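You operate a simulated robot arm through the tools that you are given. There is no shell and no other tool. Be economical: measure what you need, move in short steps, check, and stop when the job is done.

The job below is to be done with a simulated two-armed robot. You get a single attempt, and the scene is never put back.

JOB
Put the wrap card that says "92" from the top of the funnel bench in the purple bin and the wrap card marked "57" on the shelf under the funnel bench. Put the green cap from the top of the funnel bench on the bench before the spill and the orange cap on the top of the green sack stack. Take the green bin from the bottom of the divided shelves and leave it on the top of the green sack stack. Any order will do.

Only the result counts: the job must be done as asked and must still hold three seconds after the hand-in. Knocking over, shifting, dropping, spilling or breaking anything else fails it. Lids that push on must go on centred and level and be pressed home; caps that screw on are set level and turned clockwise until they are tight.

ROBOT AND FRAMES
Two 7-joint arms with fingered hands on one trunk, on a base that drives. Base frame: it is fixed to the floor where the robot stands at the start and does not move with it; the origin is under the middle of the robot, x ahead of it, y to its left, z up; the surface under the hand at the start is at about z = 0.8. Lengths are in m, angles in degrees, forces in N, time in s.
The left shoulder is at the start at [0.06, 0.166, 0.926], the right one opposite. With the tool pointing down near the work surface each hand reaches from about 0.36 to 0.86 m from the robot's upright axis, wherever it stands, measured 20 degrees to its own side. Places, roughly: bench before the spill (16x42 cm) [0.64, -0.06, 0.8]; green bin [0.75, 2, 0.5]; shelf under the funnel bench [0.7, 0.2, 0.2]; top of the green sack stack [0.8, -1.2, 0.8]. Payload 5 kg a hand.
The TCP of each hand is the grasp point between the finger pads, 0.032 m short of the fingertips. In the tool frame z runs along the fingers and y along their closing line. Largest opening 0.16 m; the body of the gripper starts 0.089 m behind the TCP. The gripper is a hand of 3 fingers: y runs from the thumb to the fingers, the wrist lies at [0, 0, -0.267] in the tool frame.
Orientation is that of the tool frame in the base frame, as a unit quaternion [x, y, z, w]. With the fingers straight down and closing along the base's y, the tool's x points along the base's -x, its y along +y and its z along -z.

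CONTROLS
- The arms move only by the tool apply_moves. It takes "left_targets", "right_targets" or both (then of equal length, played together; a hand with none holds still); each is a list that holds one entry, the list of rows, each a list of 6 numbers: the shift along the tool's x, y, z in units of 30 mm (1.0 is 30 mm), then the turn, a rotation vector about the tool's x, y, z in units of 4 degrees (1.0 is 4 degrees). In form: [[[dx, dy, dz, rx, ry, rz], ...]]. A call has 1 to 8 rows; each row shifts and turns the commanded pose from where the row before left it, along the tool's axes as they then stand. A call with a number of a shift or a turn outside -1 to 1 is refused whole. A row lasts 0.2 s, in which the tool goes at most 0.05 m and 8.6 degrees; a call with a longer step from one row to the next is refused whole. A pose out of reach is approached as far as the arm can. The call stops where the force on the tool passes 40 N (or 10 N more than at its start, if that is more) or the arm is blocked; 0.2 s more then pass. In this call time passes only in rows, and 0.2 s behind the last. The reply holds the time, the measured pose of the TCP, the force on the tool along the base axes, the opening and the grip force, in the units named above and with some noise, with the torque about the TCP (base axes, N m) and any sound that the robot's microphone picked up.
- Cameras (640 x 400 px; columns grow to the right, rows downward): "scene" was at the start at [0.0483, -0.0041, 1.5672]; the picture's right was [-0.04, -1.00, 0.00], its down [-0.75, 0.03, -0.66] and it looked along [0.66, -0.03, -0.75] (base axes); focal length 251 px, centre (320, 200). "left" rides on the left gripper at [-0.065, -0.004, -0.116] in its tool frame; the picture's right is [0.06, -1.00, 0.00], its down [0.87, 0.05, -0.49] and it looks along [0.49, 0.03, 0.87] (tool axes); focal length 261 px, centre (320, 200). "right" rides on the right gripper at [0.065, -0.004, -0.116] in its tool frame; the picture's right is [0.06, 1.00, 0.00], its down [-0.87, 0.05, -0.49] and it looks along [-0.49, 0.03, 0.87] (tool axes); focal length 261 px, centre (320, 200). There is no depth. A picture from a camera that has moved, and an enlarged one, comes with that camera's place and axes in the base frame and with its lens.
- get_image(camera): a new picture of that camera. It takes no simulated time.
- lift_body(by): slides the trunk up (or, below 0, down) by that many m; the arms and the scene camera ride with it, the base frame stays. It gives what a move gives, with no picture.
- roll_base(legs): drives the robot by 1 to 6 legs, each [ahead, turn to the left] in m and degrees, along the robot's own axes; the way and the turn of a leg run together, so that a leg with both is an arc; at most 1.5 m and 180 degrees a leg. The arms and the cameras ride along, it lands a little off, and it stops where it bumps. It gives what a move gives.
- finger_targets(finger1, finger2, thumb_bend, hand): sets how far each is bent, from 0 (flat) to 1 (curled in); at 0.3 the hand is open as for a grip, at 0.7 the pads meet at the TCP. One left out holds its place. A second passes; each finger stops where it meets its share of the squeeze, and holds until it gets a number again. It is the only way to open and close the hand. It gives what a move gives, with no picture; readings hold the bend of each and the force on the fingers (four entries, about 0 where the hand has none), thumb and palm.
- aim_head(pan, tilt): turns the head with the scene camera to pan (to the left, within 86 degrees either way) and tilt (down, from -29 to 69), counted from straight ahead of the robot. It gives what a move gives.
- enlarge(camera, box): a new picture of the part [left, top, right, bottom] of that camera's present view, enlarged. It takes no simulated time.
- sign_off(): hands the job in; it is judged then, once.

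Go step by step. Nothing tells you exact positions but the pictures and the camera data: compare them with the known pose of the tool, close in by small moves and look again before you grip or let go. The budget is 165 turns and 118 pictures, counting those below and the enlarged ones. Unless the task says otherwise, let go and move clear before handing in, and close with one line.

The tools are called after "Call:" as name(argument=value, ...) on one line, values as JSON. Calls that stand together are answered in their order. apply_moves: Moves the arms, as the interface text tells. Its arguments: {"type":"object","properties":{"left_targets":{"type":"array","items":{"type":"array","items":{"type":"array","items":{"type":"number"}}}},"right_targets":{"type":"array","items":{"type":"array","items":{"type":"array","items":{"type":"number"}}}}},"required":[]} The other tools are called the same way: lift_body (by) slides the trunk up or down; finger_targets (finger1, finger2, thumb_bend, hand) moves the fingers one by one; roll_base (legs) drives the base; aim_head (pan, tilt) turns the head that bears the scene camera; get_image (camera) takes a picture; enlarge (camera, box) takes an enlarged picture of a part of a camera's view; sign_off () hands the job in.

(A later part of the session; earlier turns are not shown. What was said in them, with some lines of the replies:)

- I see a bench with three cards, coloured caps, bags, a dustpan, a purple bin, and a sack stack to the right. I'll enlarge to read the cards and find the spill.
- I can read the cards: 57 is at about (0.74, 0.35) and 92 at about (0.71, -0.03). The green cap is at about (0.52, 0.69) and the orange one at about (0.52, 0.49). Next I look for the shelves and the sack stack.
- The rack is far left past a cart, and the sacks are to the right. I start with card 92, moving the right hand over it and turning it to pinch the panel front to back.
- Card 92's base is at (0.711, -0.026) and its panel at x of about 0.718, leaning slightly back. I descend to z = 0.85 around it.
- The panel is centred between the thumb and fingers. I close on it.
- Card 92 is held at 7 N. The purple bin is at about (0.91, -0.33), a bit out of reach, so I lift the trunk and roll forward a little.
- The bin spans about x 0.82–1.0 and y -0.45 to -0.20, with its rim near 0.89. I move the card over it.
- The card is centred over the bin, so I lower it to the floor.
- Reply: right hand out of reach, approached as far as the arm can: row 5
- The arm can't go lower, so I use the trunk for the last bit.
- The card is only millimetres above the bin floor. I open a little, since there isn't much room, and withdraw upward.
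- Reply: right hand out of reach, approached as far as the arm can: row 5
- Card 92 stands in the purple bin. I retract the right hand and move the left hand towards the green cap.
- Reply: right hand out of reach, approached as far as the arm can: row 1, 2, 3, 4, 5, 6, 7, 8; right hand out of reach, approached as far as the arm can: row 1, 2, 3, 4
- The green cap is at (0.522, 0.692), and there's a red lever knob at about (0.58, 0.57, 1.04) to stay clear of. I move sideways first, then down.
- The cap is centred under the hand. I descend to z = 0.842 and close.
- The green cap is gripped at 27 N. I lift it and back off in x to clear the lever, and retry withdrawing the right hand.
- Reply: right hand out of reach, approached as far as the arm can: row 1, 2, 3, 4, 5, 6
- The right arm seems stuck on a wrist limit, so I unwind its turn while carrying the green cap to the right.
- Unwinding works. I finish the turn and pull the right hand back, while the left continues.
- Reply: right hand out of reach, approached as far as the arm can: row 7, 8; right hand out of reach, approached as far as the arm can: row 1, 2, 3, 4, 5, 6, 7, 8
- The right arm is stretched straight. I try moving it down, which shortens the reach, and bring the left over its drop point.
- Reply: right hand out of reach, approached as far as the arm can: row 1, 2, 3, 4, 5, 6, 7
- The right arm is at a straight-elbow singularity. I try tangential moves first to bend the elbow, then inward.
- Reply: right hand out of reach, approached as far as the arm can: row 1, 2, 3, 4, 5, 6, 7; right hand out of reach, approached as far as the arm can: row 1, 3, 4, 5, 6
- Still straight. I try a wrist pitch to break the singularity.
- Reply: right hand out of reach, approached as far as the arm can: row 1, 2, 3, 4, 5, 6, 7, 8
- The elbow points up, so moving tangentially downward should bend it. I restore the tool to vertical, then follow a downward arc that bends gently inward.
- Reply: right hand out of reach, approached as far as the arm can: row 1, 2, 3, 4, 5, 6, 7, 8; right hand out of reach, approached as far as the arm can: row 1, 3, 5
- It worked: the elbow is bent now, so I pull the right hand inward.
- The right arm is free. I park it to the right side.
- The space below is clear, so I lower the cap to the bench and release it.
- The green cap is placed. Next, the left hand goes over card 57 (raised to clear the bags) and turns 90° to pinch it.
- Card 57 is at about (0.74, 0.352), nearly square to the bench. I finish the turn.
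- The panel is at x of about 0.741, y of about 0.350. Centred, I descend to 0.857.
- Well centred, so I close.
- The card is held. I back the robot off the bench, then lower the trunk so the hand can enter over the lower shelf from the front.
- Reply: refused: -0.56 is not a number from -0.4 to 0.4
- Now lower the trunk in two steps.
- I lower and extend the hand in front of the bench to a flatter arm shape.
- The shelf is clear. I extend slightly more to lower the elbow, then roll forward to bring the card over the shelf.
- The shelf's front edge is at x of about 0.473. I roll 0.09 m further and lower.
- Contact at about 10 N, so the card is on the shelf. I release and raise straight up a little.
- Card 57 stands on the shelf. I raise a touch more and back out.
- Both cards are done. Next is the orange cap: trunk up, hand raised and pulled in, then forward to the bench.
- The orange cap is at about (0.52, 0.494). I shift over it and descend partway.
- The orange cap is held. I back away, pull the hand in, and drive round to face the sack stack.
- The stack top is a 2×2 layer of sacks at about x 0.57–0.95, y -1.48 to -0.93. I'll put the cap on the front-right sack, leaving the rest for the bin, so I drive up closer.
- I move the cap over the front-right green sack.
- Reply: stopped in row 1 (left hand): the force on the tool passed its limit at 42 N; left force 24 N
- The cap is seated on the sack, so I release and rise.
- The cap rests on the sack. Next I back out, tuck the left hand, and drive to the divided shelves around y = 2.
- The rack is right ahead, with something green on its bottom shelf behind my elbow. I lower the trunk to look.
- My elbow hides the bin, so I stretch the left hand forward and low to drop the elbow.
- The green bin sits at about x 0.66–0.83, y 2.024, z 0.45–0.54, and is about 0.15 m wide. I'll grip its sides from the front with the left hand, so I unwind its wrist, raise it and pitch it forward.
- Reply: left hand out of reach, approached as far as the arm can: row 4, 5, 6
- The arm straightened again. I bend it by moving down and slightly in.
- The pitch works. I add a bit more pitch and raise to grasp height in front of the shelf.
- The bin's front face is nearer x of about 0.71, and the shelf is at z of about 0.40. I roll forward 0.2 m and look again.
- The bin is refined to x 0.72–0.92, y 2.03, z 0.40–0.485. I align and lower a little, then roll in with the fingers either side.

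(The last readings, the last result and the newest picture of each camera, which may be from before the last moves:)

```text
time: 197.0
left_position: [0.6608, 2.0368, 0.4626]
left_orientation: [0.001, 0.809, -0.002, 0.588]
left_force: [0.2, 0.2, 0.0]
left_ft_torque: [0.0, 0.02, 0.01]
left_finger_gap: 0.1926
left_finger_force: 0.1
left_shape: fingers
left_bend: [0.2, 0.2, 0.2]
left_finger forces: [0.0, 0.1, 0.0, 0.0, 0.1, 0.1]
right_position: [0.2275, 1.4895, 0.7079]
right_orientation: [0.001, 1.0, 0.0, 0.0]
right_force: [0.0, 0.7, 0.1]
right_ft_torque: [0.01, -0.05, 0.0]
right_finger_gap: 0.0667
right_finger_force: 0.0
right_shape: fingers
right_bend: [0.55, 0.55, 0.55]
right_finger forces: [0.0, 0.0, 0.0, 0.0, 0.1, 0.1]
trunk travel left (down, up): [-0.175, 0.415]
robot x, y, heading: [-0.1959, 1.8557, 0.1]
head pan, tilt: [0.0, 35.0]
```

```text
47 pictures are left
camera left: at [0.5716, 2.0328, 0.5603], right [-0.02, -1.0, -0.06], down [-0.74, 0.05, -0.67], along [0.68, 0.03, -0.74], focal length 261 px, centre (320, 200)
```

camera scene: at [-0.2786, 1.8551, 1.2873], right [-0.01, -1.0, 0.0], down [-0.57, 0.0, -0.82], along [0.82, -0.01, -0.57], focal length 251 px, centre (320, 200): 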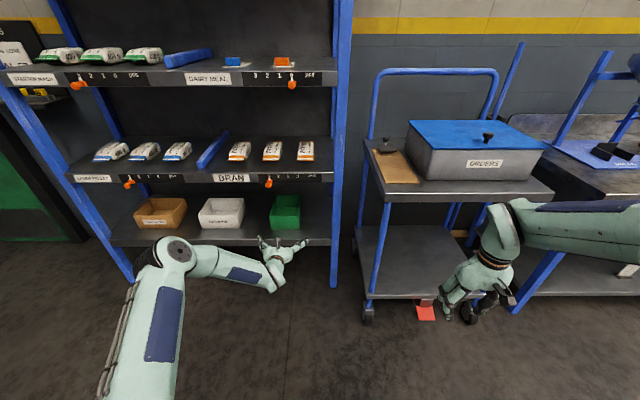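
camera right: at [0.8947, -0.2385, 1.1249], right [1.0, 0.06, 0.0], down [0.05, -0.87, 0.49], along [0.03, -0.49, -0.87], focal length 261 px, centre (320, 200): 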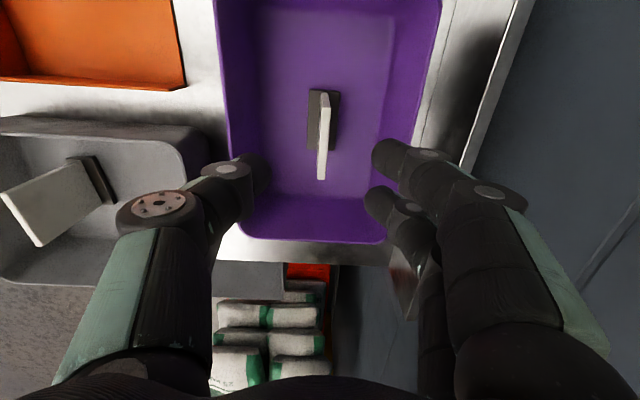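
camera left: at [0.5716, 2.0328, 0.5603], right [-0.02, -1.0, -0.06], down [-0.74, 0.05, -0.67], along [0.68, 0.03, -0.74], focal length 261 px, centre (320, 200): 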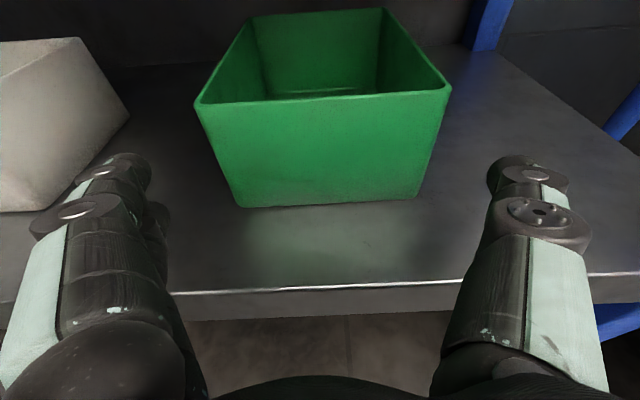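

Centred. I roll the last 0.125 m and lower slightly.

Call:
roll_base(legs=[[0.12, 0]])

Call:
apply_moves(left_targets=[[[0.3, -0.1, 0.1, 0, 0, 0]]])

Call:
get_image(camera="left")

Call:
get_image(camera="scene")

```text
time: 198.2
left_position: [0.779, 2.0362, 0.462]
left_orientation: [0.0, 0.809, -0.001, 0.588]
left_force: [-0.1, 0.2, -0.5]
left_ft_torque: [-0.02, -0.02, 0.04]
left_finger_gap: 0.1937
left_finger_force: 0.5
left_shape: fingers
left_bend: [0.2, 0.2, 0.2]
left_finger forces: [0.1, 0.0, 0.1, 0.0, 0.2, 0.0]
right_position: [0.3468, 1.4897, 0.7071]
right_orientation: [0.0, 1.0, 0.0, 0.0]
right_force: [0.0, 0.3, 0.1]
right_ft_torque: [0.0, 0.01, 0.04]
right_finger_gap: 0.0666
right_finger_force: 0.0
right_shape: fingers
right_bend: [0.55, 0.55, 0.55]
right_finger forces: [0.1, 0.0, 0.1, 0.0, 0.1, 0.0]
trunk travel left (down, up): [-0.175, 0.415]
robot x, y, heading: [-0.0761, 1.8531, 0.1]
head pan, tilt: [0.0, 35.0]
```

```text
time: 198.6
left_position: [0.7805, 2.0338, 0.4515]
left_orientation: [0.0, 0.809, -0.001, 0.588]
left_force: [-0.9, 0.8, 0.8]
left_ft_torque: [0.0, -0.03, 0.01]
left_finger_gap: 0.1942
left_finger_force: 0.2
left_shape: fingers
left_bend: [0.2, 0.2, 0.2]
left_finger forces: [0.8, 0.0, 0.1, 0.0, 0.1, 0.0]
right_position: [0.346, 1.4884, 0.7075]
right_orientation: [0.0, 1.0, 0.0, 0.0]
right_force: [-0.4, -0.1, -0.7]
right_ft_torque: [-0.02, -0.01, 0.04]
right_finger_gap: 0.0666
right_finger_force: 0.0
right_shape: fingers
right_bend: [0.55, 0.55, 0.55]
right_finger forces: [0.1, 0.0, 0.1, 0.0, 0.1, 0.0]
trunk travel left (down, up): [-0.175, 0.415]
robot x, y, heading: [-0.0791, 1.8542, 0.2]
head pan, tilt: [0.0, 35.0]
```

```text
46 pictures are left
camera left: at [0.6907, 2.0302, 0.5507], right [-0.02, -1.0, -0.06], down [-0.74, 0.05, -0.67], along [0.68, 0.03, -0.74], focal length 261 px, centre (320, 200)
```

left: 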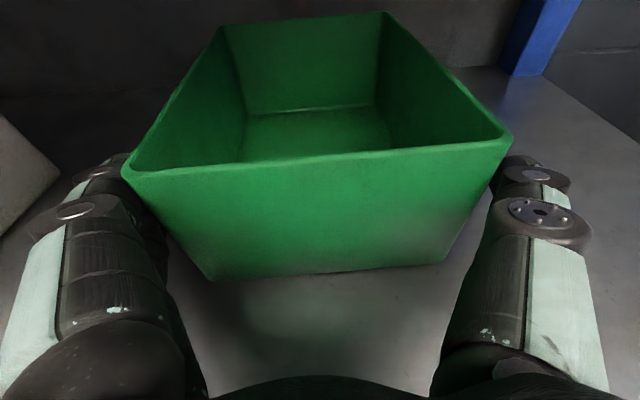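

```text
45 pictures are left
camera scene: at [-0.0175, 1.8548, 1.2874], right [0.0, -1.0, 0.0], down [-0.57, 0.0, -0.82], along [0.82, 0.0, -0.57], focal length 251 px, centre (320, 200)
```

scene: 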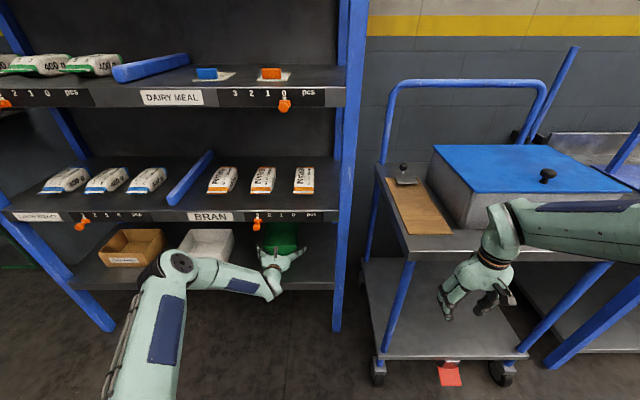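

The bin was nudged back a little: the fingers flare, so it only fits near their tips. I open wider and advance a further 2 cm for a deeper grip.

Call:
finger_targets(hand="left", finger1=0.1, finger2=0.1, thumb_bend=0.1)

Call:
apply_moves(left_targets=[[[-0.2, -0.05, 0.5, 0, 0, 0], [-0.1, 0, 0.3, 0, 0, 0]]])

Call:
get_image(camera="left")

```text
time: 199.6
left_position: [0.7798, 2.0331, 0.4518]
left_orientation: [0.001, 0.809, -0.002, 0.587]
left_force: [0.1, 0.3, -0.5]
left_ft_torque: [0.0, -0.03, 0.0]
left_finger_gap: 0.2106
left_finger_force: 0.0
left_shape: fingers
left_bend: [0.1, 0.1, 0.1]
left_finger forces: [0.0, 0.0, 0.0, 0.0, 0.1, 0.1]
right_position: [0.3459, 1.49, 0.7065]
right_orientation: [0.001, 1.0, 0.001, 0.001]
right_force: [0.1, 0.6, -0.1]
right_ft_torque: [0.05, 0.0, 0.02]
right_finger_gap: 0.0667
right_finger_force: 0.1
right_shape: fingers
right_bend: [0.55, 0.55, 0.55]
right_finger forces: [0.0, 0.0, 0.0, 0.1, 0.0, 0.1]
trunk travel left (down, up): [-0.175, 0.415]
robot x, y, heading: [-0.0771, 1.8562, 0.3]
head pan, tilt: [0.0, 35.0]
```

```text
time: 200.2
left_position: [0.8047, 2.0333, 0.4544]
left_orientation: [0.0, 0.809, -0.001, 0.588]
left_force: [0.2, 0.4, 0.8]
left_ft_torque: [0.0, -0.03, -0.02]
left_finger_gap: 0.211
left_finger_force: 0.5
left_shape: fingers
left_bend: [0.1, 0.1, 0.1]
left_finger forces: [0.5, 0.0, 0.0, 0.0, 0.3, 0.0]
right_position: [0.3458, 1.4896, 0.7075]
right_orientation: [0.001, 1.0, 0.0, -0.001]
right_force: [0.4, -0.3, 0.5]
right_ft_torque: [0.02, -0.01, -0.02]
right_finger_gap: 0.0665
right_finger_force: 0.0
right_shape: fingers
right_bend: [0.55, 0.55, 0.55]
right_finger forces: [0.0, 0.0, 0.0, 0.0, 0.1, 0.0]
trunk travel left (down, up): [-0.175, 0.415]
robot x, y, heading: [-0.0787, 1.8574, -0.1]
head pan, tilt: [0.0, 35.0]
```

```text
44 pictures are left
camera left: at [0.7161, 2.0289, 0.5525], right [-0.02, -1.0, -0.06], down [-0.74, 0.05, -0.67], along [0.68, 0.03, -0.74], focal length 261 px, centre (320, 200)
```

left: 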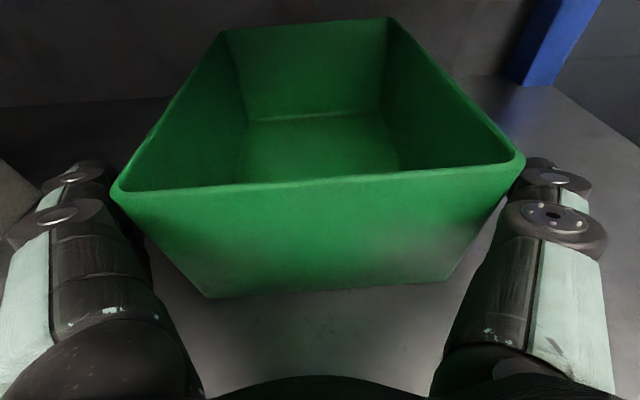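

Now I close on the bin's sides and watch the forces.

Call:
finger_targets(hand="left", finger1=0.6, finger2=0.6, thumb_bend=0.6)

Call:
get_image(camera="left")

```text
time: 201.2
left_position: [0.8052, 2.0334, 0.4542]
left_orientation: [0.001, 0.809, -0.001, 0.588]
left_force: [-1.0, -0.1, 3.3]
left_ft_torque: [-0.28, 0.08, -0.12]
left_finger_gap: 0.1648
left_finger_force: 27.4
left_shape: fingers
left_bend: [0.4, 0.36, 0.37]
left_finger forces: [15.2, 12.8, 0.1, 0.0, 27.4, 0.0]
right_position: [0.347, 1.4894, 0.7071]
right_orientation: [0.002, 1.0, 0.0, 0.0]
right_force: [0.6, -0.1, 0.3]
right_ft_torque: [-0.03, 0.04, -0.01]
right_finger_gap: 0.0669
right_finger_force: 0.1
right_shape: fingers
right_bend: [0.55, 0.55, 0.55]
right_finger forces: [0.1, 0.1, 0.0, 0.0, 0.0, 0.1]
trunk travel left (down, up): [-0.175, 0.415]
robot x, y, heading: [-0.0793, 1.8553, -0.2]
head pan, tilt: [0.0, 35.0]
```

```text
43 pictures are left
camera left: at [0.7161, 2.0285, 0.5529], right [-0.02, -1.0, -0.06], down [-0.74, 0.05, -0.67], along [0.68, 0.03, -0.74], focal length 261 px, centre (320, 200)
```

left: 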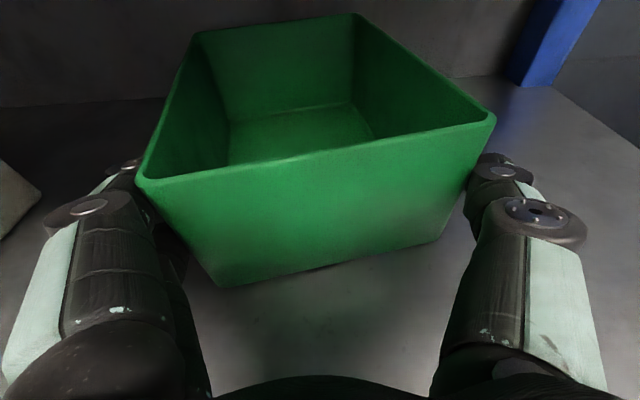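

The bin turned a few degrees but is held at 27 N. I lift 3 cm with the trunk to test the hold.

Call:
lift_body(by=0.03)

Call:
get_image(camera="left")

Call:
enlarge(camera="scene", box=[180, 170, 360, 310])

```text
time: 201.9
left_position: [0.8054, 2.0321, 0.4837]
left_orientation: [-0.001, 0.809, 0.0, 0.588]
left_force: [-0.6, 0.7, -2.4]
left_ft_torque: [-0.04, 0.2, 0.01]
left_finger_gap: 0.1646
left_finger_force: 27.8
left_shape: fingers
left_bend: [0.4, 0.36, 0.37]
left_finger forces: [15.2, 13.1, 0.1, 0.1, 26.6, 0.1]
right_position: [0.3468, 1.4896, 0.7369]
right_orientation: [0.0, 1.0, -0.001, 0.0]
right_force: [0.3, 0.7, -0.1]
right_ft_torque: [0.01, -0.03, 0.01]
right_finger_gap: 0.0666
right_finger_force: 0.1
right_shape: fingers
right_bend: [0.55, 0.55, 0.55]
right_finger forces: [0.1, 0.0, 0.0, 0.1, 0.1, 0.0]
trunk travel left (down, up): [-0.205, 0.385]
robot x, y, heading: [-0.0769, 1.8538, 0.0]
head pan, tilt: [0.0, 35.0]
```

```text
42 pictures are left
camera left: at [0.7161, 2.029, 0.5818], right [-0.02, -1.0, -0.06], down [-0.74, 0.05, -0.67], along [0.68, 0.03, -0.74], focal length 261 px, centre (320, 200)
```

left: 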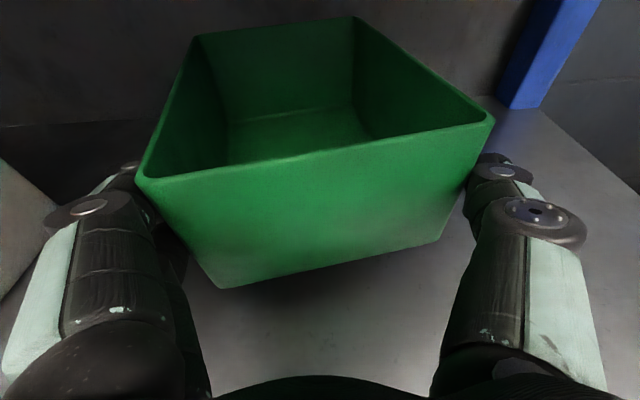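

```text
2.86 times, centred on (270, 240) of scene
camera zoom: at [-0.0169, 1.8548, 1.3173], right [0.0, -1.0, 0.0], down [-0.57, 0.0, -0.82], along [0.82, 0.0, -0.57], focal length 716 px, centre (463, 86)
```

zoom: 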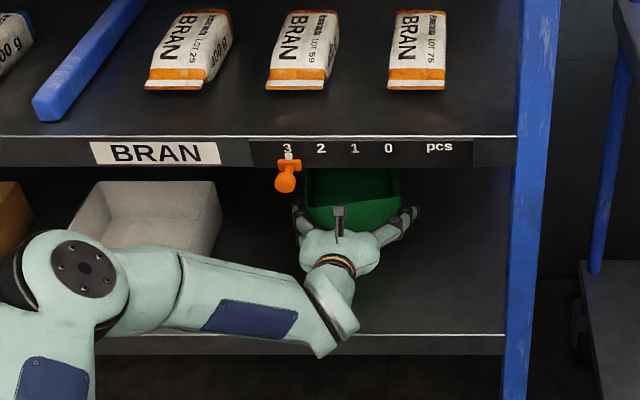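

The bin is held firmly and level (about 0.25 kg). I back out, raise it, tuck it in, and drive to the stack.

Call:
roll_base(legs=[[-0.52, 0]])

Call:
lift_body(by=0.38)

Call:
apply_moves(left_targets=[[[0.3, 0, -0.95, 0, 0, 0], [0.3, 0, -0.95, 0, 0, 0], [0.3, 0, -0.95, 0, 0, 0], [0.3, 0, -0.95, 0, 0, 0], [0.3, 0, -0.95, 0, 0, 0], [0.3, 0, -0.95, 0, 0, 0], [0.3, 0, -0.95, 0, 0, 0]]])

Call:
get_image(camera="scene")

```text
time: 205.0
left_position: [0.2749, 2.0335, 0.4824]
left_orientation: [-0.001, 0.81, 0.0, 0.587]
left_force: [1.1, -0.4, -3.1]
left_ft_torque: [-0.03, 0.21, 0.05]
left_finger_gap: 0.1641
left_finger_force: 27.8
left_shape: fingers
left_bend: [0.4, 0.36, 0.37]
left_finger forces: [15.1, 13.0, 0.0, 0.0, 26.6, 0.1]
right_position: [-0.1843, 1.4893, 0.7375]
right_orientation: [-0.001, 1.0, -0.001, -0.001]
right_force: [-0.2, 0.0, 0.0]
right_ft_torque: [0.01, 0.03, -0.01]
right_finger_gap: 0.0667
right_finger_force: 0.0
right_shape: fingers
right_bend: [0.55, 0.55, 0.55]
right_finger forces: [0.0, 0.1, 0.0, 0.0, 0.0, 0.0]
trunk travel left (down, up): [-0.205, 0.385]
robot x, y, heading: [-0.6089, 1.8582, 0.1]
head pan, tilt: [0.0, 35.0]
```

```text
time: 208.7
left_position: [0.2755, 2.0332, 0.863]
left_orientation: [-0.002, 0.81, 0.0, 0.587]
left_force: [-0.1, 0.2, -2.4]
left_ft_torque: [-0.04, 0.23, -0.01]
left_finger_gap: 0.1645
left_finger_force: 27.8
left_shape: fingers
left_bend: [0.4, 0.36, 0.37]
left_finger forces: [15.2, 13.0, 0.0, 0.0, 26.5, 0.0]
right_position: [-0.1828, 1.4906, 1.1175]
right_orientation: [-0.001, 1.0, 0.0, -0.001]
right_force: [-0.2, -0.5, 0.1]
right_ft_torque: [0.02, -0.02, 0.01]
right_finger_gap: 0.0669
right_finger_force: 0.1
right_shape: fingers
right_bend: [0.55, 0.55, 0.55]
right_finger forces: [0.0, 0.1, 0.0, 0.1, 0.0, 0.0]
trunk travel left (down, up): [-0.585, 0.005]
robot x, y, heading: [-0.6052, 1.8542, 0.4]
head pan, tilt: [0.0, 35.0]
```

```text
time: 210.3
left_position: [0.0644, 2.0368, 0.8647]
left_orientation: [-0.002, 0.809, 0.0, 0.588]
left_force: [-0.6, 0.4, -0.7]
left_ft_torque: [-0.04, 0.23, -0.02]
left_finger_gap: 0.1645
left_finger_force: 27.2
left_shape: fingers
left_bend: [0.4, 0.36, 0.37]
left_finger forces: [15.0, 13.0, 0.1, 0.1, 26.5, 0.0]
right_position: [-0.1821, 1.4909, 1.1174]
right_orientation: [-0.001, 1.0, 0.0, 0.0]
right_force: [-0.3, 0.9, -0.4]
right_ft_torque: [-0.04, -0.02, -0.04]
right_finger_gap: 0.0665
right_finger_force: 0.1
right_shape: fingers
right_bend: [0.55, 0.55, 0.55]
right_finger forces: [0.0, 0.1, 0.0, 0.0, 0.1, 0.0]
trunk travel left (down, up): [-0.585, 0.005]
robot x, y, heading: [-0.6061, 1.8547, -0.0]
head pan, tilt: [0.0, 35.0]
```

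```text
40 pictures are left
camera scene: at [-0.5479, 1.855, 1.6974], right [0.0, -1.0, 0.0], down [-0.57, 0.0, -0.82], along [0.82, 0.0, -0.57], focal length 251 px, centre (320, 200)
```

scene: 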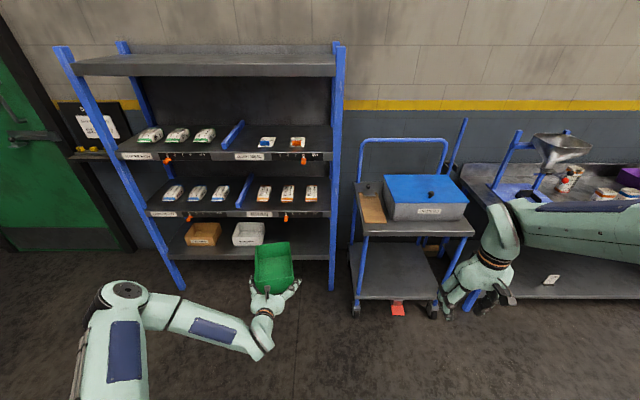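

I raise the bin a little more and drive round to the stack.

Call:
apply_moves(left_targets=[[[-0.95, 0, -0.31, 0, 0, 0], [-0.95, 0, -0.31, 0, 0, 0], [-0.5, 0, -0.16, 0, 0, 0]]])

Call:
roll_base(legs=[[0, -90], [1.5, 0], [1.5, 0], [0.13, 0], [0, 90]])

Call:
get_image(camera="scene")

```text
time: 211.1
left_position: [0.0631, 2.0376, 0.9387]
left_orientation: [-0.001, 0.81, 0.0, 0.587]
left_force: [0.7, 0.1, -2.0]
left_ft_torque: [-0.04, 0.22, 0.03]
left_finger_gap: 0.1644
left_finger_force: 27.2
left_shape: fingers
left_bend: [0.4, 0.36, 0.37]
left_finger forces: [14.9, 12.9, 0.0, 0.1, 26.2, 0.1]
right_position: [-0.1828, 1.4894, 1.1174]
right_orientation: [-0.001, 1.0, 0.0, 0.0]
right_force: [-0.2, 0.5, 0.5]
right_ft_torque: [-0.03, -0.01, -0.02]
right_finger_gap: 0.0668
right_finger_force: 0.0
right_shape: fingers
right_bend: [0.55, 0.55, 0.55]
right_finger forces: [0.1, 0.1, 0.0, 0.1, 0.1, 0.0]
trunk travel left (down, up): [-0.585, 0.005]
robot x, y, heading: [-0.6042, 1.8518, 0.3]
head pan, tilt: [0.0, 35.0]
```

```text
time: 234.4
left_position: [0.0982, -1.1261, 0.9404]
left_orientation: [0.0, 0.81, -0.001, 0.587]
left_force: [0.1, 0.3, -2.9]
left_ft_torque: [-0.04, 0.22, 0.01]
left_finger_gap: 0.1634
left_finger_force: 24.5
left_shape: fingers
left_bend: [0.4, 0.36, 0.38]
left_finger forces: [13.1, 11.9, 0.0, 0.0, 23.9, 0.0]
right_position: [-0.1502, -1.6713, 1.1172]
right_orientation: [0.002, 1.0, -0.001, 0.0]
right_force: [-0.1, 0.0, 0.3]
right_ft_torque: [-0.06, -0.02, -0.01]
right_finger_gap: 0.0666
right_finger_force: 0.2
right_shape: fingers
right_bend: [0.55, 0.55, 0.55]
right_finger forces: [0.1, 0.0, 0.0, 0.0, 0.0, 0.1]
trunk travel left (down, up): [-0.585, 0.005]
robot x, y, heading: [-0.5729, -1.2988, -0.1]
head pan, tilt: [0.0, 35.0]
```

```text
39 pictures are left
camera scene: at [-0.5134, -1.3052, 1.6973], right [0.0, -1.0, 0.0], down [-0.57, 0.0, -0.82], along [0.82, 0.0, -0.57], focal length 251 px, centre (320, 200)
```

scene: 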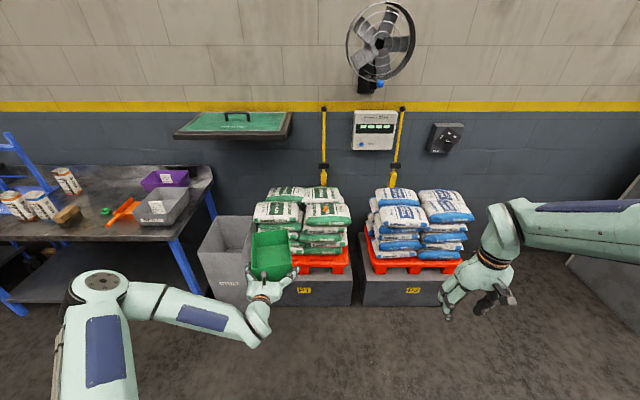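

The cap is still in place on the front-right sack. I shift the bin slightly left and roll forward until it's over the left sacks.

Call:
apply_moves(left_targets=[[[0, 0.9, 0, 0, 0, 0]]])

Call:
roll_base(legs=[[0.57, 0]])

Call:
get_image(camera="left")

Call:
get_image(camera="scene")

```text
time: 234.8
left_position: [0.0982, -1.099, 0.9391]
left_orientation: [0.0, 0.81, -0.002, 0.587]
left_force: [-0.4, 0.4, -2.3]
left_ft_torque: [-0.05, 0.22, -0.04]
left_finger_gap: 0.1635
left_finger_force: 24.5
left_shape: fingers
left_bend: [0.4, 0.36, 0.38]
left_finger forces: [13.2, 12.2, 0.0, 0.1, 24.1, 0.0]
right_position: [-0.1499, -1.6706, 1.1177]
right_orientation: [0.0, 1.0, 0.0, -0.001]
right_force: [0.3, 0.4, 0.7]
right_ft_torque: [-0.02, 0.01, 0.05]
right_finger_gap: 0.067
right_finger_force: 0.0
right_shape: fingers
right_bend: [0.55, 0.55, 0.55]
right_finger forces: [0.0, 0.1, 0.0, 0.1, 0.0, 0.1]
trunk travel left (down, up): [-0.585, 0.005]
robot x, y, heading: [-0.5714, -1.301, -0.1]
head pan, tilt: [0.0, 35.0]
```

```text
time: 238.0
left_position: [0.6446, -1.0913, 0.9386]
left_orientation: [-0.002, 0.809, 0.001, 0.588]
left_force: [0.0, -0.8, -2.3]
left_ft_torque: [-0.02, 0.24, 0.03]
left_finger_gap: 0.1635
left_finger_force: 24.8
left_shape: fingers
left_bend: [0.4, 0.36, 0.38]
left_finger forces: [13.1, 12.1, 0.0, 0.0, 24.1, 0.0]
right_position: [0.4008, -1.6655, 1.1167]
right_orientation: [-0.004, 1.0, 0.0, 0.0]
right_force: [0.6, -0.5, 0.7]
right_ft_torque: [-0.01, -0.01, 0.02]
right_finger_gap: 0.0664
right_finger_force: 0.1
right_shape: fingers
right_bend: [0.55, 0.55, 0.55]
right_finger forces: [0.0, 0.0, 0.0, 0.0, 0.0, 0.0]
trunk travel left (down, up): [-0.585, 0.005]
robot x, y, heading: [-0.0267, -1.301, 0.5]
head pan, tilt: [0.0, 35.0]
```

```text
38 pictures are left
camera left: at [0.5551, -1.096, 1.0382], right [-0.01, -1.0, -0.06], down [-0.74, 0.05, -0.67], along [0.67, 0.03, -0.74], focal length 261 px, centre (320, 200)
```

left: 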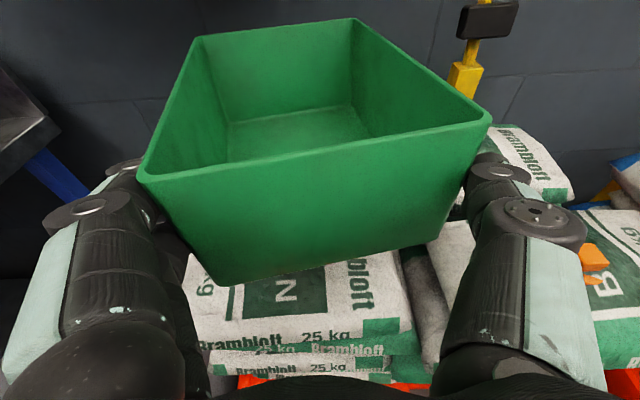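

```text
37 pictures are left
camera scene: at [0.0347, -1.3034, 1.6973], right [0.01, -1.0, 0.0], down [-0.57, 0.0, -0.82], along [0.82, 0.01, -0.57], focal length 251 px, centre (320, 200)
```

scene: 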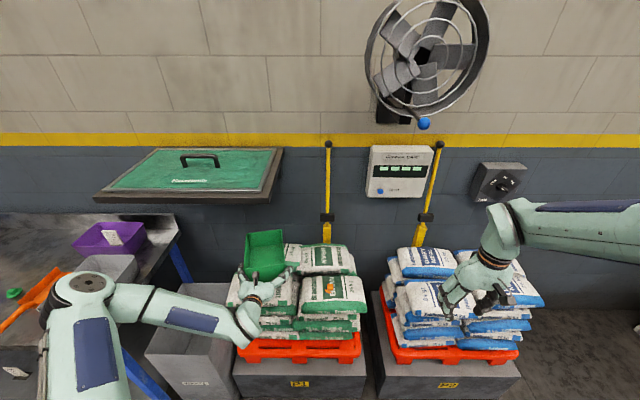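

The bin is over the left sacks. I go 5 cm forward and 1.5 cm left, then lower most of the way.

Call:
apply_moves(left_targets=[[[-0.26, 0.25, 0.8, 0, 0, 0], [-0.26, 0.25, 0.8, 0, 0, 0], [0.85, 0, 0.28, 0, 0, 0], [0.85, 0, 0.28, 0, 0, 0], [0.6, 0, 0.2, 0, 0, 0]]])

Call:
get_image(camera="left")

Call:
enlarge(camera="scene", box=[200, 210, 380, 350])

```text
time: 239.2
left_position: [0.6938, -1.0756, 0.8657]
left_orientation: [-0.003, 0.81, 0.001, 0.587]
left_force: [-0.4, 0.2, -2.5]
left_ft_torque: [0.0, 0.25, -0.01]
left_finger_gap: 0.1636
left_finger_force: 24.6
left_shape: fingers
left_bend: [0.4, 0.36, 0.38]
left_finger forces: [13.0, 11.9, 0.0, 0.1, 23.8, 0.1]
right_position: [0.3999, -1.6663, 1.1175]
right_orientation: [-0.003, 1.0, 0.0, 0.0]
right_force: [-0.9, -0.3, 0.1]
right_ft_torque: [0.0, 0.03, 0.01]
right_finger_gap: 0.0666
right_finger_force: 0.1
right_shape: fingers
right_bend: [0.55, 0.55, 0.55]
right_finger forces: [0.0, 0.0, 0.0, 0.1, 0.1, 0.0]
trunk travel left (down, up): [-0.585, 0.005]
robot x, y, heading: [-0.0271, -1.2977, 0.2]
head pan, tilt: [0.0, 35.0]
```

```text
36 pictures are left
camera left: at [0.605, -1.0807, 0.9648], right [-0.01, -1.0, -0.06], down [-0.74, 0.05, -0.67], along [0.68, 0.03, -0.74], focal length 261 px, centre (320, 200)
```

left: 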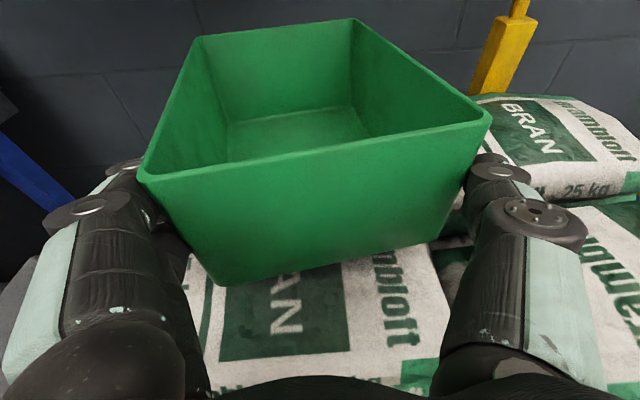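

```text
2.86 times, centred on (290, 280) of scene
camera zoom: at [0.0341, -1.3032, 1.6974], right [0.01, -1.0, 0.0], down [-0.57, 0.0, -0.82], along [0.82, 0.01, -0.57], focal length 716 px, centre (406, -29)
```

zoom: 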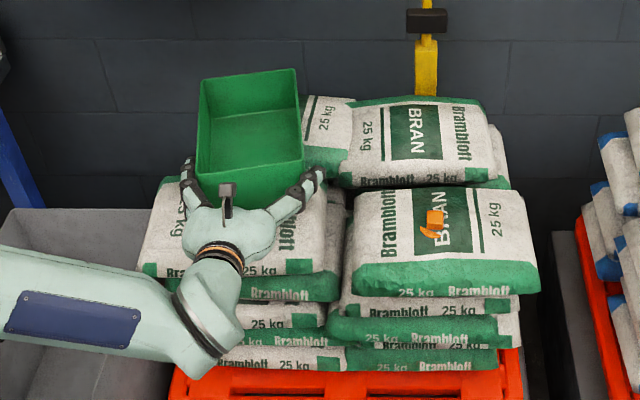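

The position looks good, so I lower in small steps until contact.

Call:
apply_moves(left_targets=[[[0.3, 0, 0.1, 0, 0, 0], [0.2, 0, 0.06, 0, 0, 0]]])

Call:
apply_moves(left_targets=[[[0.15, 0, 0.05, 0, 0, 0]]])

Call:
apply_moves(left_targets=[[[0.15, 0, 0.05, 0, 0, 0]]])

Call:
apply_moves(left_targets=[[[0.15, 0, 0.05, 0, 0, 0]]])

```text
time: 239.8
left_position: [0.6932, -1.0769, 0.849]
left_orientation: [-0.003, 0.81, 0.001, 0.587]
left_force: [0.4, 0.2, -2.9]
left_ft_torque: [-0.05, 0.23, 0.03]
left_finger_gap: 0.1635
left_finger_force: 24.0
left_shape: fingers
left_bend: [0.4, 0.36, 0.38]
left_finger forces: [12.9, 12.0, 0.0, 0.1, 23.8, 0.0]
right_position: [0.4001, -1.6659, 1.1178]
right_orientation: [-0.003, 1.0, 0.001, 0.0]
right_force: [0.5, 0.5, -0.4]
right_ft_torque: [0.03, 0.0, 0.0]
right_finger_gap: 0.0667
right_finger_force: 0.1
right_shape: fingers
right_bend: [0.55, 0.55, 0.55]
right_finger forces: [0.0, 0.1, 0.0, 0.0, 0.0, 0.1]
trunk travel left (down, up): [-0.585, 0.005]
robot x, y, heading: [-0.0284, -1.3019, 0.4]
head pan, tilt: [0.0, 35.0]
```

```text
time: 240.2
left_position: [0.6922, -1.0758, 0.8452]
left_orientation: [-0.003, 0.81, 0.001, 0.587]
left_force: [-0.4, 1.1, -2.8]
left_ft_torque: [-0.01, 0.21, 0.03]
left_finger_gap: 0.1634
left_finger_force: 24.7
left_shape: fingers
left_bend: [0.4, 0.36, 0.38]
left_finger forces: [12.8, 11.9, 0.1, 0.0, 23.7, 0.1]
right_position: [0.401, -1.6659, 1.1166]
right_orientation: [-0.004, 1.0, 0.0, 0.0]
right_force: [0.0, 0.2, -0.4]
right_ft_torque: [0.01, 0.0, 0.01]
right_finger_gap: 0.0666
right_finger_force: 0.1
right_shape: fingers
right_bend: [0.55, 0.55, 0.55]
right_finger forces: [0.1, 0.1, 0.1, 0.0, 0.1, 0.0]
trunk travel left (down, up): [-0.585, 0.005]
robot x, y, heading: [-0.0237, -1.3017, 0.5]
head pan, tilt: [0.0, 35.0]
```

```text
time: 240.6
left_position: [0.6929, -1.0764, 0.8396]
left_orientation: [-0.003, 0.809, 0.001, 0.588]
left_force: [0.6, 0.5, -2.9]
left_ft_torque: [-0.04, 0.21, 0.02]
left_finger_gap: 0.1636
left_finger_force: 23.9
left_shape: fingers
left_bend: [0.4, 0.36, 0.38]
left_finger forces: [12.8, 12.1, 0.0, 0.1, 23.7, 0.0]
right_position: [0.4005, -1.6668, 1.1165]
right_orientation: [-0.003, 1.0, 0.001, 0.0]
right_force: [0.7, 0.5, 0.2]
right_ft_torque: [0.01, -0.02, 0.0]
right_finger_gap: 0.0666
right_finger_force: 0.0
right_shape: fingers
right_bend: [0.55, 0.55, 0.55]
right_finger forces: [0.0, 0.0, 0.0, 0.0, 0.0, 0.0]
trunk travel left (down, up): [-0.585, 0.005]
robot x, y, heading: [-0.0279, -1.3034, 0.3]
head pan, tilt: [0.0, 35.0]
```

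```text
time: 241.0
left_position: [0.695, -1.0775, 0.837]
left_orientation: [-0.004, 0.809, 0.002, 0.588]
left_force: [-0.7, 0.8, -2.6]
left_ft_torque: [-0.07, 0.14, 0.0]
left_finger_gap: 0.1635
left_finger_force: 24.4
left_shape: fingers
left_bend: [0.4, 0.36, 0.38]
left_finger forces: [13.1, 11.8, 0.0, 0.0, 23.7, 0.0]
right_position: [0.4, -1.6657, 1.1177]
right_orientation: [-0.004, 1.0, 0.0, 0.0]
right_force: [-0.2, 0.3, 0.7]
right_ft_torque: [0.01, 0.01, 0.0]
right_finger_gap: 0.0667
right_finger_force: 0.1
right_shape: fingers
right_bend: [0.55, 0.55, 0.55]
right_finger forces: [0.1, 0.0, 0.1, 0.0, 0.0, 0.0]
trunk travel left (down, up): [-0.585, 0.005]
robot x, y, heading: [-0.0216, -1.303, 0.3]
head pan, tilt: [0.0, 35.0]
```

The torque is starting to change, which suggests first contact. I continue gently.

Call:
apply_moves(left_targets=[[[0.12, 0, 0.04, 0, 0, 0]]])

Call:
get_image(camera="left")

```text
time: 241.4
left_position: [0.6951, -1.0781, 0.8333]
left_orientation: [-0.002, 0.809, 0.0, 0.588]
left_force: [0.4, -0.3, 3.2]
left_ft_torque: [-0.27, -0.11, -0.06]
left_finger_gap: 0.1635
left_finger_force: 24.7
left_shape: fingers
left_bend: [0.4, 0.36, 0.38]
left_finger forces: [14.0, 11.2, 0.0, 0.0, 23.7, 0.1]
right_position: [0.4004, -1.6678, 1.1179]
right_orientation: [-0.004, 1.0, -0.001, 0.0]
right_force: [0.7, 0.3, 1.2]
right_ft_torque: [0.0, 0.01, -0.01]
right_finger_gap: 0.0669
right_finger_force: 0.1
right_shape: fingers
right_bend: [0.55, 0.55, 0.55]
right_finger forces: [0.0, 0.0, 0.0, 0.1, 0.0, 0.1]
trunk travel left (down, up): [-0.585, 0.005]
robot x, y, heading: [-0.026, -1.3057, 0.4]
head pan, tilt: [0.0, 35.0]
```

```text
34 pictures are left
camera left: at [0.6057, -1.0822, 0.9319], right [-0.01, -1.0, -0.06], down [-0.74, 0.05, -0.68], along [0.68, 0.03, -0.74], focal length 261 px, centre (320, 200)
```

left: 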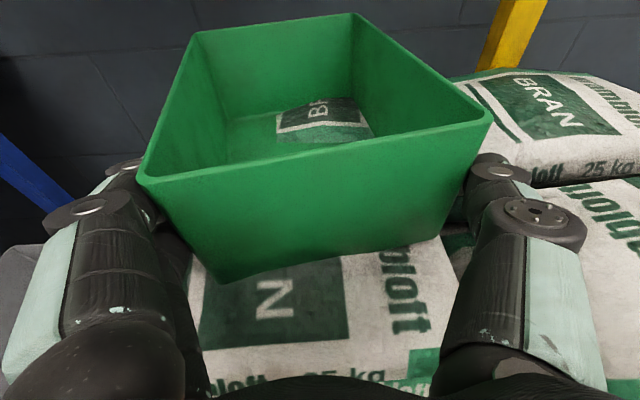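

Contact is made and the bin's weight is on the sacks. I press 2 mm more and release.

Call:
apply_moves(left_targets=[[[0.07, 0, 0.02, 0, 0, 0]]])

Call:
finger_targets(hand="left", finger1=0.28, finger2=0.28, thumb_bend=0.28)

Call:
get_image(camera="left")

```text
time: 241.8
left_position: [0.6939, -1.0782, 0.8327]
left_orientation: [-0.003, 0.808, 0.002, 0.589]
left_force: [1.1, 1.0, 9.4]
left_ft_torque: [-0.18, -0.11, -0.04]
left_finger_gap: 0.1633
left_finger_force: 24.2
left_shape: fingers
left_bend: [0.4, 0.36, 0.38]
left_finger forces: [14.1, 11.2, 0.1, 0.0, 22.9, 0.0]
right_position: [0.4, -1.6659, 1.118]
right_orientation: [-0.003, 1.0, 0.0, 0.0]
right_force: [-0.1, 0.1, -1.1]
right_ft_torque: [-0.04, -0.01, 0.03]
right_finger_gap: 0.0667
right_finger_force: 0.1
right_shape: fingers
right_bend: [0.55, 0.55, 0.55]
right_finger forces: [0.1, 0.0, 0.0, 0.0, 0.0, 0.1]
trunk travel left (down, up): [-0.585, 0.005]
robot x, y, heading: [-0.0273, -1.3025, 0.2]
head pan, tilt: [0.0, 35.0]
```

```text
time: 242.8
left_position: [0.6955, -1.0782, 0.8306]
left_orientation: [-0.003, 0.81, 0.001, 0.587]
left_force: [-0.3, 0.3, 0.1]
left_ft_torque: [-0.04, -0.02, 0.0]
left_finger_gap: 0.1735
left_finger_force: 0.7
left_shape: fingers
left_bend: [0.28, 0.28, 0.28]
left_finger forces: [0.4, 0.0, 0.1, 0.1, 0.0, 0.0]
right_position: [0.4009, -1.6659, 1.1173]
right_orientation: [-0.002, 1.0, 0.0, 0.001]
right_force: [0.0, -0.1, 0.4]
right_ft_torque: [0.01, 0.0, 0.0]
right_finger_gap: 0.0664
right_finger_force: 0.1
right_shape: fingers
right_bend: [0.55, 0.55, 0.55]
right_finger forces: [0.0, 0.2, 0.1, 0.1, 0.0, 0.0]
trunk travel left (down, up): [-0.585, 0.005]
robot x, y, heading: [-0.0247, -1.3026, 0.4]
head pan, tilt: [0.0, 35.0]
```

```text
33 pictures are left
camera left: at [0.605, -1.0823, 0.9293], right [-0.01, -1.0, -0.06], down [-0.74, 0.05, -0.67], along [0.68, 0.03, -0.74], focal length 261 px, centre (320, 200)
```

left: 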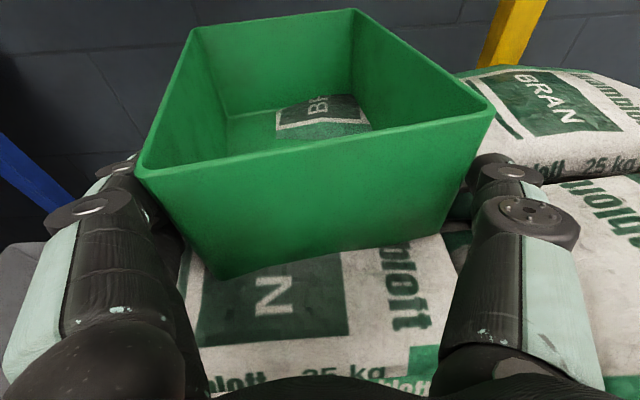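

Released. I open a bit more and withdraw straight back.

Call:
finger_targets(hand="left", finger1=0.12, finger2=0.12, thumb_bend=0.12)

Call:
apply_moves(left_targets=[[[0.15, 0, -0.48, 0, 0, 0], [0.15, 0, -0.48, 0, 0, 0], [0.15, 0, -0.48, 0, 0, 0], [0.15, 0, -0.48, 0, 0, 0], [0.15, 0, -0.7, 0, 0, 0], [0.1, 0, -0.9, 0, 0, 0]]])

Call:
get_image(camera="left")

```text
time: 243.8
left_position: [0.6946, -1.078, 0.8304]
left_orientation: [-0.002, 0.81, 0.001, 0.586]
left_force: [0.2, 0.3, 0.2]
left_ft_torque: [0.0, -0.02, -0.01]
left_finger_gap: 0.2074
left_finger_force: 0.1
left_shape: fingers
left_bend: [0.12, 0.12, 0.12]
left_finger forces: [0.0, 0.1, 0.0, 0.1, 0.0, 0.0]
right_position: [0.3995, -1.6662, 1.1161]
right_orientation: [-0.003, 1.0, 0.001, 0.0]
right_force: [0.4, 0.9, 0.3]
right_ft_torque: [-0.01, 0.02, -0.02]
right_finger_gap: 0.0667
right_finger_force: 0.0
right_shape: fingers
right_bend: [0.55, 0.55, 0.55]
right_finger forces: [0.0, 0.0, 0.0, 0.0, 0.0, 0.1]
trunk travel left (down, up): [-0.585, 0.005]
robot x, y, heading: [-0.0247, -1.3039, 0.3]
head pan, tilt: [0.0, 35.0]
```

```text
time: 245.2
left_position: [0.5861, -1.0781, 0.8408]
left_orientation: [-0.002, 0.809, 0.001, 0.588]
left_force: [0.3, -0.1, -0.2]
left_ft_torque: [0.04, -0.02, 0.03]
left_finger_gap: 0.2073
left_finger_force: 0.1
left_shape: fingers
left_bend: [0.12, 0.12, 0.12]
left_finger forces: [0.0, 0.0, 0.0, 0.0, 0.0, 0.1]
right_position: [0.3986, -1.6652, 1.1176]
right_orientation: [-0.004, 1.0, 0.0, 0.0]
right_force: [0.3, -0.6, 0.3]
right_ft_torque: [0.0, -0.01, -0.02]
right_finger_gap: 0.0668
right_finger_force: 0.0
right_shape: fingers
right_bend: [0.55, 0.55, 0.55]
right_finger forces: [0.0, 0.0, 0.1, 0.1, 0.0, 0.0]
trunk travel left (down, up): [-0.585, 0.005]
robot x, y, heading: [-0.0242, -1.3, 0.5]
head pan, tilt: [0.0, 35.0]
```

```text
32 pictures are left
camera left: at [0.4961, -1.0833, 0.9399], right [-0.01, -1.0, -0.06], down [-0.74, 0.05, -0.67], along [0.68, 0.03, -0.74], focal length 261 px, centre (320, 200)
```

left: 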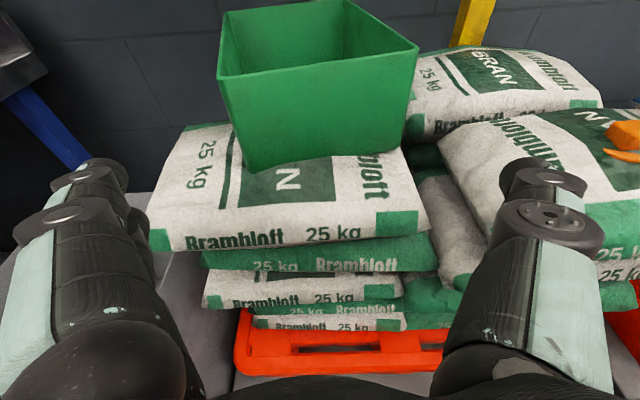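

The bin rests on the stack by itself. I back off and check the overall scene.

Call:
roll_base(legs=[[-0.5, 0]])

Call:
get_image(camera="scene")

Call:
aim_head(pan=48, tilt=30)

Call:
get_image(camera="scene")

```text
time: 248.1
left_position: [0.088, -1.0832, 0.8402]
left_orientation: [-0.002, 0.809, 0.001, 0.588]
left_force: [-0.5, -0.3, 0.1]
left_ft_torque: [-0.01, 0.02, -0.01]
left_finger_gap: 0.2072
left_finger_force: 0.0
left_shape: fingers
left_bend: [0.12, 0.12, 0.12]
left_finger forces: [0.0, 0.0, 0.0, 0.1, 0.1, 0.0]
right_position: [-0.0985, -1.6693, 1.1177]
right_orientation: [-0.004, 1.0, 0.0, 0.0]
right_force: [0.0, -0.2, 0.7]
right_ft_torque: [-0.02, -0.01, -0.02]
right_finger_gap: 0.0664
right_finger_force: 0.0
right_shape: fingers
right_bend: [0.55, 0.55, 0.55]
right_finger forces: [0.0, 0.0, 0.0, 0.0, 0.0, 0.1]
trunk travel left (down, up): [-0.585, 0.005]
robot x, y, heading: [-0.5203, -1.3057, 0.2]
head pan, tilt: [0.0, 35.0]
```

```text
31 pictures are left
camera scene: at [-0.4641, -1.3069, 1.6974], right [0.01, -1.0, 0.0], down [-0.57, 0.0, -0.82], along [0.82, 0.01, -0.57], focal length 251 px, centre (320, 200)
```

scene: 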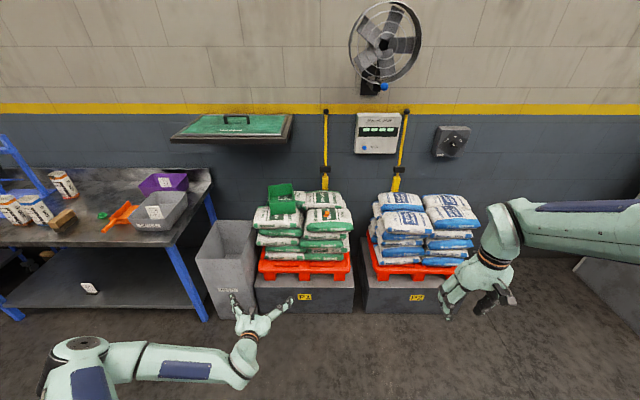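

```text
time: 249.3
left_position: [0.0882, -1.0827, 0.8405]
left_orientation: [-0.003, 0.81, 0.001, 0.587]
left_force: [0.1, 0.0, 0.9]
left_ft_torque: [0.02, -0.04, 0.01]
left_finger_gap: 0.2074
left_finger_force: 0.1
left_shape: fingers
left_bend: [0.12, 0.12, 0.12]
left_finger forces: [0.0, 0.1, 0.0, 0.1, 0.0, 0.0]
right_position: [-0.0971, -1.6698, 1.1166]
right_orientation: [-0.004, 1.0, 0.0, 0.0]
right_force: [0.0, 0.3, -0.1]
right_ft_torque: [0.0, 0.01, 0.01]
right_finger_gap: 0.0668
right_finger_force: 0.0
right_shape: fingers
right_bend: [0.55, 0.55, 0.55]
right_finger forces: [0.0, 0.1, 0.0, 0.0, 0.0, 0.0]
trunk travel left (down, up): [-0.585, 0.005]
robot x, y, heading: [-0.5248, -1.3067, 0.7]
head pan, tilt: [48.0, 30.0]
```

```text
30 pictures are left
camera scene: at [-0.4911, -1.2399, 1.7051], right [0.75, -0.66, 0.0], down [-0.33, -0.37, -0.87], along [0.58, 0.65, -0.5], focal length 251 px, centre (320, 200)
```

scene: 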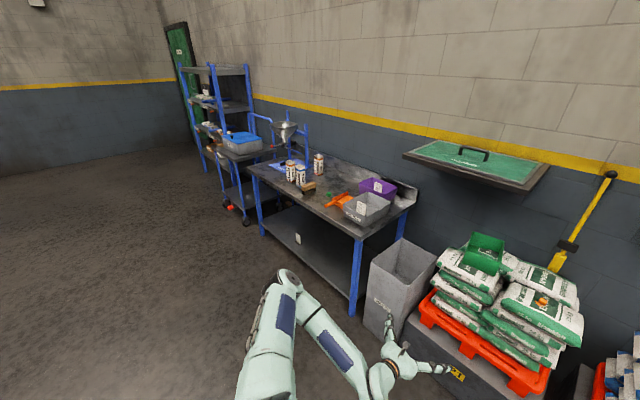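

Everything is in place: card 92 in the purple bin, card 57 on the lower shelf, the green cap on the bench, and the orange cap and green bin on the sack stack. The hands are clear, so I hand in.

Call:
sign_off()

```text
The job is handed in.
```

I handed the job in with all five items placed: card 92 in the purple bin, card 57 on the shelf under the funnel bench, the green cap on the bench before the spill, and the orange cap and green bin on top of the green sack stack.
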